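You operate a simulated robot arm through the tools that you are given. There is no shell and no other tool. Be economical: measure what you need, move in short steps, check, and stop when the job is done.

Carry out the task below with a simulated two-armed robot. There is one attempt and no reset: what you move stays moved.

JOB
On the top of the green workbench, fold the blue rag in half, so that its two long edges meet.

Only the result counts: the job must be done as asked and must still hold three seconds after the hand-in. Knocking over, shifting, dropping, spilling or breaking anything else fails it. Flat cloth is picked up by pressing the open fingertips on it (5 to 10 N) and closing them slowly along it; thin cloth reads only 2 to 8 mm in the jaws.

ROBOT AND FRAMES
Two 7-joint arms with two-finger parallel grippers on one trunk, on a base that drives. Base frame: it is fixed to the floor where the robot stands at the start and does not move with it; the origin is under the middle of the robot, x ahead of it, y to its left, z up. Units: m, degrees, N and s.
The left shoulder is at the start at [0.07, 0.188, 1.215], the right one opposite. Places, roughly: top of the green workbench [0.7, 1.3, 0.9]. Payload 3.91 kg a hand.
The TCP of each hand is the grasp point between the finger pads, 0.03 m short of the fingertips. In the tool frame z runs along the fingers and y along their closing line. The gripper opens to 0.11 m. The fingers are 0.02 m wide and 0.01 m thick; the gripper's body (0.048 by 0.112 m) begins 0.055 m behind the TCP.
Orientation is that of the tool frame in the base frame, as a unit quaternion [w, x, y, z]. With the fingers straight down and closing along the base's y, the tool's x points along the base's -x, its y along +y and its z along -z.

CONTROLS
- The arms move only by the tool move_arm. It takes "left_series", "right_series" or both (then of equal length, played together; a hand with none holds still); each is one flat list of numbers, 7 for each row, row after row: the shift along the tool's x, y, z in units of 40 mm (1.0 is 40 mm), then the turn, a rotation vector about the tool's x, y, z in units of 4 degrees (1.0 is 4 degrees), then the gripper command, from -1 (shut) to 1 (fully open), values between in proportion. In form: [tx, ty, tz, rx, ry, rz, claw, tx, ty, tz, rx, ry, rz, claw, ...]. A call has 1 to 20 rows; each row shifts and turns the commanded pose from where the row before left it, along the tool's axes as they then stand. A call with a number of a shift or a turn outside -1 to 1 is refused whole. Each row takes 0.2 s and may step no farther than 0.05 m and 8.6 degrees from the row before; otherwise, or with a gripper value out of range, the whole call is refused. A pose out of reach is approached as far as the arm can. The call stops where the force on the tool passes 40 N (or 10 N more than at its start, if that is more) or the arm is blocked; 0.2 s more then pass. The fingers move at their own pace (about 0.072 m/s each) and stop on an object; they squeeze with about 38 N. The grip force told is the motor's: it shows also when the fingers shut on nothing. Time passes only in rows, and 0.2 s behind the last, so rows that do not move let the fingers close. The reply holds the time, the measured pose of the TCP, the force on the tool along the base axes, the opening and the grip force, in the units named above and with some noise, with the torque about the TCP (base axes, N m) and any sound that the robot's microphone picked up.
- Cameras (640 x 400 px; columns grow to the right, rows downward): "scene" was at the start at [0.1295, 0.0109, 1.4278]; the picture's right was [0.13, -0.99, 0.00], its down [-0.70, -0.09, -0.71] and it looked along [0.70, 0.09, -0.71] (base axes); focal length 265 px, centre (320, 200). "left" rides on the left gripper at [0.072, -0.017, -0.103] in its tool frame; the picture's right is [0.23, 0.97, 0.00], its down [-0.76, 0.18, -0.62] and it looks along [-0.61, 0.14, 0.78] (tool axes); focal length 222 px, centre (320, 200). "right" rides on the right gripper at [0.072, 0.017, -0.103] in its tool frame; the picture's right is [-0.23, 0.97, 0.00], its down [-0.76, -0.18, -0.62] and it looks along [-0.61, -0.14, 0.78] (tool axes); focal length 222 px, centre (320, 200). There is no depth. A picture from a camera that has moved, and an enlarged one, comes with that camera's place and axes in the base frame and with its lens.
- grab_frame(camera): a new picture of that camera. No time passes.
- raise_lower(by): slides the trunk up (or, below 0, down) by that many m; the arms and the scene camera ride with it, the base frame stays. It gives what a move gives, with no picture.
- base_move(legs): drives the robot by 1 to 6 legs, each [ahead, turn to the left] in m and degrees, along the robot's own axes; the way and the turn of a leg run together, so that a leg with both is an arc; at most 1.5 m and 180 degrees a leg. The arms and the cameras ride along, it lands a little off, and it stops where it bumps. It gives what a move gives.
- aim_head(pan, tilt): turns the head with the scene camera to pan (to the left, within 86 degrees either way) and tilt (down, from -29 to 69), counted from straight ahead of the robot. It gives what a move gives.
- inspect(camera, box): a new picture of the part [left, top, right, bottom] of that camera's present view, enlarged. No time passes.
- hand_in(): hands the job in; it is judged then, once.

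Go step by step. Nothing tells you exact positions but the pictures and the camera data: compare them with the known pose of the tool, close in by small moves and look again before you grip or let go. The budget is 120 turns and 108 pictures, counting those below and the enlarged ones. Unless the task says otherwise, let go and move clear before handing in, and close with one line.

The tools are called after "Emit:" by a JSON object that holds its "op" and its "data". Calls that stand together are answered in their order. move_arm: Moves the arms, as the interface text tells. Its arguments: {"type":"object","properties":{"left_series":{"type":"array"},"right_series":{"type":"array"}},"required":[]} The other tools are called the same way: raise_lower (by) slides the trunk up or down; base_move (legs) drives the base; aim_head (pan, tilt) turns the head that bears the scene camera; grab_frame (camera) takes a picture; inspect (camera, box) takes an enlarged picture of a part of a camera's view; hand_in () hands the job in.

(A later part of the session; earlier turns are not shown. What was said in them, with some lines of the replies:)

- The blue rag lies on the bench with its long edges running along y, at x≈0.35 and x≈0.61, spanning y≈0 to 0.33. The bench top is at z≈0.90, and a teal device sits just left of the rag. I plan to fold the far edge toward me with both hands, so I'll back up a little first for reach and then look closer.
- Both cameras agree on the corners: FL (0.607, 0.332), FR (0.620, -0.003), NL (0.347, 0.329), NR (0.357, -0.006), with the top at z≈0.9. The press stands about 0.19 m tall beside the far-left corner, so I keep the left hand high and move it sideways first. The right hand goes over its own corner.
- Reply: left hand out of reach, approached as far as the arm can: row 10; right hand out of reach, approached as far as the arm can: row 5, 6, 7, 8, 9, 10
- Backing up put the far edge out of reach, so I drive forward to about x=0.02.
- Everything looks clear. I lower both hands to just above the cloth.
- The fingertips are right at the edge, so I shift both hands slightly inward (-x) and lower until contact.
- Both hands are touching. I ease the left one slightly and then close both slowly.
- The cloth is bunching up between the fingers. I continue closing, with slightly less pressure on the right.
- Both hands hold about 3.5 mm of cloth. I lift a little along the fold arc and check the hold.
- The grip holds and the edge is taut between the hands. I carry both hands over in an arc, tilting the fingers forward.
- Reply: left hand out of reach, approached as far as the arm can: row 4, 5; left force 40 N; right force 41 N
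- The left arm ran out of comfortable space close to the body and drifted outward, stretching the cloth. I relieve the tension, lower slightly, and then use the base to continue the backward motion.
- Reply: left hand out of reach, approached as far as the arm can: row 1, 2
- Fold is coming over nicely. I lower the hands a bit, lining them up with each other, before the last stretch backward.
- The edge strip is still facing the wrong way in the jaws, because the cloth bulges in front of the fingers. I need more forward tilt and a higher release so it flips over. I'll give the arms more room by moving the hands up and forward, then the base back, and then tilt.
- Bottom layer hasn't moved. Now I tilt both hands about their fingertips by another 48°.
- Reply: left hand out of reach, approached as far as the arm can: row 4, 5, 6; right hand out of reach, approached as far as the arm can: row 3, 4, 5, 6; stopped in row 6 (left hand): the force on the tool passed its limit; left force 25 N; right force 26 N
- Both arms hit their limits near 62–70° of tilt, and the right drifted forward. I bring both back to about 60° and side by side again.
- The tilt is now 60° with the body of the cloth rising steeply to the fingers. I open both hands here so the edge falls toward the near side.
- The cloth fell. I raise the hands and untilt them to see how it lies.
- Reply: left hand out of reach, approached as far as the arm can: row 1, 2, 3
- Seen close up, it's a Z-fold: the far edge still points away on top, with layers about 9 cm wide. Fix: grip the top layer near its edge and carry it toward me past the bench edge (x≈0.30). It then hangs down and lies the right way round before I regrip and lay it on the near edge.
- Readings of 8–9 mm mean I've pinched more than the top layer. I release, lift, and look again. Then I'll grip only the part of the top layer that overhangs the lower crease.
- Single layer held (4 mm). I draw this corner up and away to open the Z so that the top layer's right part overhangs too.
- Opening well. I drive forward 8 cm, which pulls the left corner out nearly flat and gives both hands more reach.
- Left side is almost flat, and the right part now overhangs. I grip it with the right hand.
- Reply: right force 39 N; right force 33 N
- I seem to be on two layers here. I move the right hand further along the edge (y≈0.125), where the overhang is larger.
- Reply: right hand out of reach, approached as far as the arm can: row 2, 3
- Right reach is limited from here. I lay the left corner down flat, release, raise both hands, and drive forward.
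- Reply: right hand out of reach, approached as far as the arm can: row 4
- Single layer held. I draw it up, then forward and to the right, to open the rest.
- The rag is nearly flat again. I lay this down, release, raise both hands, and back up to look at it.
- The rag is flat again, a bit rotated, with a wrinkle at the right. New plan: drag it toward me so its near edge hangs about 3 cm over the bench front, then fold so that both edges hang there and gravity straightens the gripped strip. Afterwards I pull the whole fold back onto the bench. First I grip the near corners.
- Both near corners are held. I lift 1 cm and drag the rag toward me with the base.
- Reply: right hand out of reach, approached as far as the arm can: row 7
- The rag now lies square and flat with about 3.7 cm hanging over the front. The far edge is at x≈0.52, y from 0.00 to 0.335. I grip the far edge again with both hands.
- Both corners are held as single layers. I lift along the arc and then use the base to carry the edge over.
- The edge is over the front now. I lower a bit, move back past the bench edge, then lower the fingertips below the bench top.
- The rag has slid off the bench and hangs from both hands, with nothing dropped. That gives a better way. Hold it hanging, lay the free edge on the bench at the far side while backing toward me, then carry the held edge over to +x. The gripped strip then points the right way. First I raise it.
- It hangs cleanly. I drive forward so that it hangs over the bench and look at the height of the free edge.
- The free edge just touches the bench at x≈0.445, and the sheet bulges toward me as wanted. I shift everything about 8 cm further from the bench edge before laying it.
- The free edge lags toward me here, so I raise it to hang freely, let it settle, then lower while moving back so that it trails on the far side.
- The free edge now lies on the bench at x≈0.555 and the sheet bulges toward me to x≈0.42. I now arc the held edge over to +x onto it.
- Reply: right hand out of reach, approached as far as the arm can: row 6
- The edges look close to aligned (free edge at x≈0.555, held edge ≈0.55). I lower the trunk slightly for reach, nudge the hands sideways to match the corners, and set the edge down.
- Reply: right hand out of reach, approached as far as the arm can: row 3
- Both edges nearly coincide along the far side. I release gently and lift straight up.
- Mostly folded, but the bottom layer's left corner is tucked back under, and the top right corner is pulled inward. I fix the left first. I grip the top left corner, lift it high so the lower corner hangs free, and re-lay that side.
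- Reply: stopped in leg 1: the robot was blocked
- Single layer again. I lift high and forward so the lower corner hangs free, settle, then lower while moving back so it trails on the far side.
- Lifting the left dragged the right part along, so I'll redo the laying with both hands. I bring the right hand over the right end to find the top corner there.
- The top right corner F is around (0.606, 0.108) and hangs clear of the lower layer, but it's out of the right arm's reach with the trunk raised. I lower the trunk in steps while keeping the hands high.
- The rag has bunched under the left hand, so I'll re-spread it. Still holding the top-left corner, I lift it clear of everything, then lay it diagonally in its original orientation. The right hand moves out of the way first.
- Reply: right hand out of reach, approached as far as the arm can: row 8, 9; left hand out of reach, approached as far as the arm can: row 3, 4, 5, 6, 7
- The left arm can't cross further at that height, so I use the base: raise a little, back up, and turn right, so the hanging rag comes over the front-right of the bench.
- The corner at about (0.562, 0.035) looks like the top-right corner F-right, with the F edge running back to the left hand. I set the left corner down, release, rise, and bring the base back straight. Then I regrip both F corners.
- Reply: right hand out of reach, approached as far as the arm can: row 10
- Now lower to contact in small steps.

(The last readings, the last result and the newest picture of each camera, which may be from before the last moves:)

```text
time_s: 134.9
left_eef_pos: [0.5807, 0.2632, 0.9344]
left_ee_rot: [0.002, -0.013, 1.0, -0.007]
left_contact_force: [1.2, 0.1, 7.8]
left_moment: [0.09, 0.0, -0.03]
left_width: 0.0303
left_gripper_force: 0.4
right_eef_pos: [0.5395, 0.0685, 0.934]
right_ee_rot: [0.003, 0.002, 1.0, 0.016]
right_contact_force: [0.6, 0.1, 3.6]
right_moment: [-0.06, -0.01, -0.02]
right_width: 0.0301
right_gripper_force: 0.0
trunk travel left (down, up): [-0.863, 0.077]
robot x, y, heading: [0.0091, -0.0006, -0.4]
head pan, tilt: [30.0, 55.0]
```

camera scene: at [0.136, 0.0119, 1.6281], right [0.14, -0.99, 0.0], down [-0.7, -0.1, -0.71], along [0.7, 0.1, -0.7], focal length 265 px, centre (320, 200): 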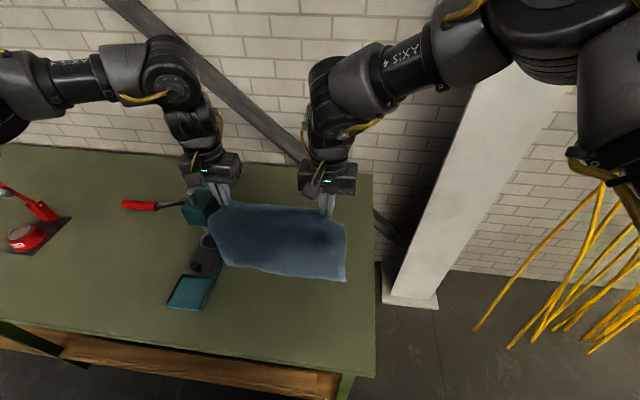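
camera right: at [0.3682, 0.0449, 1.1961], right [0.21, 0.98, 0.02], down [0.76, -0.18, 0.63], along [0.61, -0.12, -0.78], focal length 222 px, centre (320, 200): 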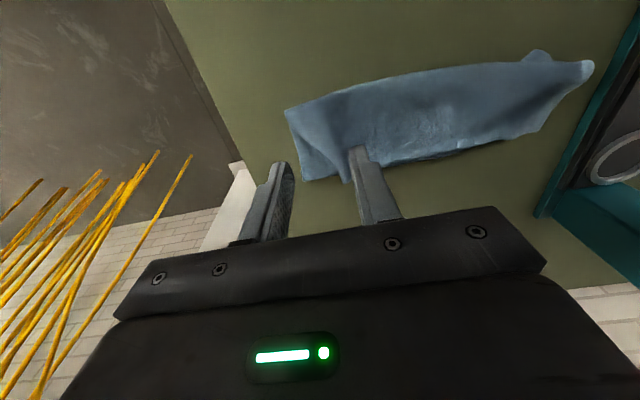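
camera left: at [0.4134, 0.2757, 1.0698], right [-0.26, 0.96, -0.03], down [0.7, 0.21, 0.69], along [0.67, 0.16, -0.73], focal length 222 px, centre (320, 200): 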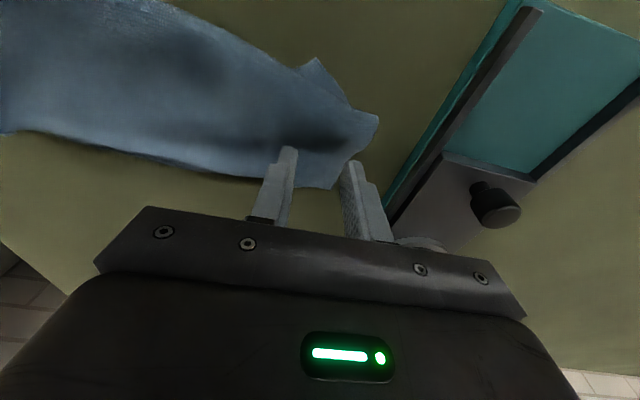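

Emit:
{"op": "move_arm", "data": {"left_series": [0, 0, 0, 0, 0, 0, -0.49, 0, 0, 0, 0, 0, 0, -0.57, 0, 0, 0, 0, 0, 0, -0.65, 0, 0, 0, 0, 0, 0, -0.73, 0, 0, 0, 0, 0, 0, -0.81, 0, 0, 0, 0, 0, 0, -0.89, 0, 0, 0, 0, 0, 0, -1, 0, 0, 0, 0, 0, 0, -1, 0, 0, 0, 0, 0, 0, -1], "right_series": [0, 0, 0.04, 0, 0, 0, -0.49, 0, 0, 0, 0, 0, 0, -0.57, 0, 0, 0, 0, 0, 0, -0.65, 0, 0, 0, 0, 0, 0, -0.73, 0, 0, 0, 0, 0, 0, -0.81, 0, 0, 0, 0, 0, 0, -0.89, 0, 0, 0, 0, 0, 0, -1, 0, 0, 0, 0, 0, 0, -1, 0, 0, 0, 0, 0, 0, -1]}}

```text
time_s: 136.9
left_eef_pos: [0.5788, 0.2628, 0.9345]
left_ee_rot: [0.002, -0.013, 1.0, -0.007]
left_contact_force: [1.0, 0.0, 6.7]
left_moment: [0.04, 0.03, 0.03]
left_width: 0.0048
left_gripper_force: 37.7
right_eef_pos: [0.54, 0.0677, 0.9339]
right_ee_rot: [0.003, 0.002, 1.0, 0.016]
right_contact_force: [-0.6, -1.1, 6.3]
right_moment: [-0.04, 0.01, 0.01]
right_width: 0.0038
right_gripper_force: 37.7
trunk travel left (down, up): [-0.863, 0.077]
robot x, y, heading: [0.0085, 0.0024, -0.1]
head pan, tilt: [30.0, 55.0]
```

Both gripped. I lift the rag and then spread the hands until taut, which tells me from the separation whether this is the long edge (about 0.265 m expected).

Emit:
{"op": "raise_lower", "data": {"by": 0.077}}

Emit:
{"op": "move_arm", "data": {"left_series": [0.1, 0.05, -0.85, 0, 0, 0, -1, 0.1, 0.05, -0.85, 0, 0, 0, -1, 0.15, 0.05, -0.85, 0, 0, 0, -1, 0.15, 0.05, -0.85, 0, 0, 0, -1, 0.15, 0, -0.85, 0, 0, 0, -1, 0.1, 0, -0.85, 0, 0, 0, -1], "right_series": [-0.04, -0.1, -0.85, 0, 0, 0, -1, -0.04, -0.15, -0.85, 0, 0, 0, -1, -0.04, -0.15, -0.85, 0, 0, 0, -1, -0.04, -0.15, -0.85, 0, 0, 0, -1, -0.04, -0.15, -0.85, 0, 0, 0, -1, -0.05, -0.15, -0.85, 0, 0, 0, -1]}}

```text
time_s: 138.1
left_eef_pos: [0.5815, 0.2636, 1.0078]
left_ee_rot: [0.001, -0.013, 1.0, -0.007]
left_contact_force: [-0.1, -0.8, -0.3]
left_moment: [0.02, -0.02, 0.03]
left_width: 0.0043
left_gripper_force: 37.7
right_eef_pos: [0.5409, 0.0692, 1.01]
right_ee_rot: [0.001, 0.002, 1.0, 0.016]
right_contact_force: [0.9, 0.1, 0.3]
right_moment: [0.01, 0.04, -0.03]
right_width: 0.0037
right_gripper_force: 37.8
trunk travel left (down, up): [-0.94, 0.0]
robot x, y, heading: [0.0101, 0.0009, -0.8]
head pan, tilt: [30.0, 55.0]
```

```text
time_s: 139.4
left_eef_pos: [0.5478, 0.2734, 1.2144]
left_ee_rot: [0.0, -0.013, 1.0, -0.007]
left_contact_force: [-1.4, -4.4, -0.6]
left_moment: [-0.11, -0.03, 0.05]
left_width: 0.0046
left_gripper_force: 37.8
right_eef_pos: [0.546, 0.0297, 1.2145]
right_ee_rot: [0.002, 0.001, 1.0, 0.017]
right_contact_force: [0.1, 5.2, 0.9]
right_moment: [0.14, -0.03, -0.13]
right_width: 0.0037
right_gripper_force: 38.0
trunk travel left (down, up): [-0.94, 0.0]
robot x, y, heading: [0.0073, -0.0011, -0.5]
head pan, tilt: [30.0, 55.0]
```

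Taut at 0.244 m, so it's the long edge and the rag hangs properly. I lower with the trunk, then lay the free edge with a backward, downward motion.

Emit:
{"op": "raise_lower", "data": {"by": -0.1}}

Emit:
{"op": "move_arm", "data": {"left_series": [0, -0.05, 0, 0, 0, 0, -1, 0, 0, 0, 0, 0, 0, -1, 0, 0, 0, 0, 0, 0, -1, 0.2, 0, 0.35, 0, 0, 0, -1, 0.3, 0, 0.35, 0, 0, 0, -1, 0.3, 0, 0.35, 0, 0, 0, -1, 0.3, 0, 0.35, 0, 0, 0, -1, 0.3, 0, 0.3, 0, 0, 0, -1], "right_series": [0, 0.05, 0, 0, 0, 0, -1, 0, 0, 0, 0, 0, 0, -1, 0, 0, 0, 0, 0, 0, -1, 0.2, 0, 0.35, 0, 0, 0, -1, 0.3, 0, 0.35, 0, 0, 0, -1, 0.3, 0, 0.35, 0, 0, 0, -1, 0.3, 0, 0.35, 0, 0, 0, -1, 0.3, 0, 0.3, 0, 0, 0, -1]}}

Emit:
{"op": "base_move", "data": {"legs": [[-0.08, 0]]}}

```text
time_s: 140.8
left_eef_pos: [0.5485, 0.2726, 1.1135]
left_ee_rot: [0.001, -0.014, 1.0, -0.007]
left_contact_force: [-0.6, -4.7, 0.4]
left_moment: [-0.1, -0.01, 0.06]
left_width: 0.0045
left_gripper_force: 37.6
right_eef_pos: [0.5476, 0.0318, 1.1125]
right_ee_rot: [0.002, 0.003, 1.0, 0.016]
right_contact_force: [-0.1, 4.0, -0.1]
right_moment: [0.18, -0.01, -0.07]
right_width: 0.0037
right_gripper_force: 37.4
trunk travel left (down, up): [-0.84, 0.1]
robot x, y, heading: [0.0106, -0.0004, -0.5]
head pan, tilt: [30.0, 55.0]
```

```text
time_s: 142.6
left_eef_pos: [0.4917, 0.2679, 1.0438]
left_ee_rot: [0.002, -0.013, 1.0, -0.007]
left_contact_force: [-0.1, -1.2, 0.4]
left_moment: [-0.03, 0.03, 0.04]
left_width: 0.0044
left_gripper_force: 38.4
right_eef_pos: [0.4926, 0.0354, 1.0436]
right_ee_rot: [0.002, 0.003, 1.0, 0.015]
right_contact_force: [0.8, 1.1, -0.1]
right_moment: [0.02, -0.02, 0.01]
right_width: 0.0036
right_gripper_force: 38.3
trunk travel left (down, up): [-0.84, 0.1]
robot x, y, heading: [0.0104, -0.0003, -0.4]
head pan, tilt: [30.0, 55.0]
```

```text
time_s: 143.6
left_eef_pos: [0.4193, 0.2698, 1.0406]
left_ee_rot: [-0.003, -0.014, 1.0, -0.007]
left_contact_force: [0.3, -1.8, 0.3]
left_moment: [-0.02, 0.05, 0.05]
left_width: 0.0044
left_gripper_force: 37.9
right_eef_pos: [0.4193, 0.0362, 1.0406]
right_ee_rot: [0.0, 0.003, 1.0, 0.016]
right_contact_force: [-0.3, 1.6, 0.3]
right_moment: [0.03, 0.04, 0.0]
right_width: 0.0036
right_gripper_force: 38.4
trunk travel left (down, up): [-0.84, 0.1]
robot x, y, heading: [-0.0661, 0.0032, -0.2]
head pan, tilt: [30.0, 55.0]
```

Emit:
{"op": "aim_head", "data": {"pan": 14, "tilt": 52}}

Emit:
{"op": "inspect", "data": {"camera": "scene", "box": [200, 80, 460, 275]}}

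```text
time_s: 144.4
left_eef_pos: [0.4107, 0.2691, 1.044]
left_ee_rot: [0.002, -0.013, 1.0, -0.007]
left_contact_force: [-0.9, -1.0, -0.7]
left_moment: [-0.04, -0.01, 0.04]
left_width: 0.0045
left_gripper_force: 38.3
right_eef_pos: [0.412, 0.0353, 1.0448]
right_ee_rot: [0.004, 0.001, 1.0, 0.016]
right_contact_force: [-0.6, 1.1, -0.3]
right_moment: [0.01, -0.02, -0.01]
right_width: 0.0036
right_gripper_force: 37.7
trunk travel left (down, up): [-0.84, 0.1]
robot x, y, heading: [-0.0719, 0.0011, -0.6]
head pan, tilt: [14.0, 52.0]
```

```text
2.05 times, centred on (330, 178) of scene
camera zoom: at [0.0496, 0.0177, 1.5334], right [0.24, -0.97, 0.0], down [-0.76, -0.19, -0.62], along [0.6, 0.15, -0.79], focal length 544 px, centre (300, 246)
```

zoom: 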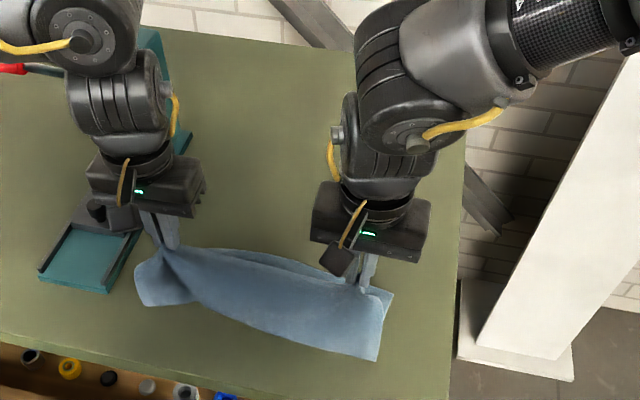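

The free edge lies at x≈0.48–0.51 under the held edge, and the bulge is toward me at x≈0.38. That was my last picture, so I finish the arc over to +x with the same motion as before and set the held edge onto the free edge.

Emit:
{"op": "move_arm", "data": {"left_series": [-0.35, 0, 0.1, 0, 0, 0, -1, -0.35, 0, 0.2, 0, 0, 0, -1, -0.35, 0, 0.35, 0, 0, 0, -1, -0.3, 0, 0.5, 0, 0, 0, -1, -0.25, 0, 0.6, 0, 0, 0, -1, -0.15, 0, 0.55, 0, 0, 0, -1, 0, 0, 0, 0, 0, 0, -1], "right_series": [-0.3, 0, 0.1, 0, 0, 0, -1, -0.3, 0, 0.2, 0, 0, 0, -1, -0.3, 0, 0.35, 0, 0, 0, -1, -0.26, 0, 0.5, 0, 0, 0, -1, -0.22, -0.05, 0.6, 0, 0, 0, -1, -0.13, -0.05, 0.55, 0, 0, 0, -1, 0, 0, 0, 0, 0, 0, -1]}}

```text
time_s: 146.0
left_eef_pos: [0.4822, 0.2679, 0.9487]
left_ee_rot: [0.002, -0.013, 1.0, -0.007]
left_contact_force: [-0.3, -1.3, 0.1]
left_moment: [0.01, -0.02, 0.03]
left_width: 0.0044
left_gripper_force: 37.9
right_eef_pos: [0.4762, 0.0353, 0.9495]
right_ee_rot: [0.002, 0.003, 1.0, 0.016]
right_contact_force: [-0.3, 1.2, 0.1]
right_moment: [0.05, -0.01, -0.02]
right_width: 0.0039
right_gripper_force: 37.9
trunk travel left (down, up): [-0.84, 0.1]
robot x, y, heading: [-0.0698, -0.001, -0.3]
head pan, tilt: [14.0, 52.0]
```

Emit:
{"op": "move_arm", "data": {"left_series": [0, 0.06, 0.1, 0, 0, 0, -1, 0, 0.06, 0.1, 0, 0, 0, -1, 0, 0, 0, 0, 0, 0, -0.8, 0, 0, 0, 0, 0, 0, -0.5, 0, 0, 0, 0, 0, 0, -0.3, 0, 0, 0, 0, 0, 0, -0.3, 0, 0, -0.3, 0, 0, 0, -0.3, 0, 0, -0.8, 0, 0, 0, -0.3, 0, 0, -0.9, 0, 0, 0, -0.3, 0, 0, -0.9, 0, 0, 0, -0.3], "right_series": [0, -0.07, 0.1, 0, 0, 0, -1, 0, -0.07, 0.1, 0, 0, 0, -1, 0, 0, 0, 0, 0, 0, -0.8, 0, 0, 0, 0, 0, 0, -0.5, 0, 0, 0, 0, 0, 0, -0.3, 0, 0, 0, 0, 0, 0, -0.3, 0, 0, -0.3, 0, 0, 0, -0.3, 0, 0, -0.8, 0, 0, 0, -0.3, 0, 0, -0.9, 0, 0, 0, -0.3, 0, 0, -0.9, 0, 0, 0, -0.3]}}

```text
time_s: 148.2
left_eef_pos: [0.4837, 0.2802, 1.0623]
left_ee_rot: [0.002, -0.012, 1.0, -0.006]
left_contact_force: [-0.1, 0.1, 0.2]
left_moment: [0.01, -0.01, -0.01]
left_width: 0.0387
left_gripper_force: 0.0
right_eef_pos: [0.4721, 0.0245, 1.0611]
right_ee_rot: [0.004, 0.003, 1.0, 0.016]
right_contact_force: [0.1, -0.5, 0.9]
right_moment: [0.02, -0.02, 0.01]
right_width: 0.0382
right_gripper_force: 0.0
trunk travel left (down, up): [-0.84, 0.1]
robot x, y, heading: [-0.0686, -0.0027, -0.5]
head pan, tilt: [14.0, 52.0]
```

The rag is released and the hands are up. I back off to be fully clear.

Emit:
{"op": "base_move", "data": {"legs": [[-0.15, 0]]}}

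Emit:
{"op": "hand_in", "data": {}}

```text
time_s: 149.6
left_eef_pos: [0.3356, 0.2793, 1.0612]
left_ee_rot: [0.0, -0.014, 1.0, -0.007]
left_contact_force: [-0.7, 0.0, 0.0]
left_moment: [0.0, -0.03, 0.0]
left_width: 0.0385
left_gripper_force: 0.0
right_eef_pos: [0.3246, 0.0258, 1.0605]
right_ee_rot: [0.003, 0.003, 1.0, 0.016]
right_contact_force: [0.2, -0.5, -0.8]
right_moment: [0.01, -0.03, 0.0]
right_width: 0.0384
right_gripper_force: 0.1
trunk travel left (down, up): [-0.84, 0.1]
robot x, y, heading: [-0.2177, 0.0004, -0.6]
head pan, tilt: [14.0, 52.0]
```

```text
The job is handed in.
```

I folded the blue rag on the bench, one long edge laid over the other, and handed it in with both hands clear, but I had no pictures left to check the result; the left end may still be tucked or uneven, as it was on the earlier attempt.
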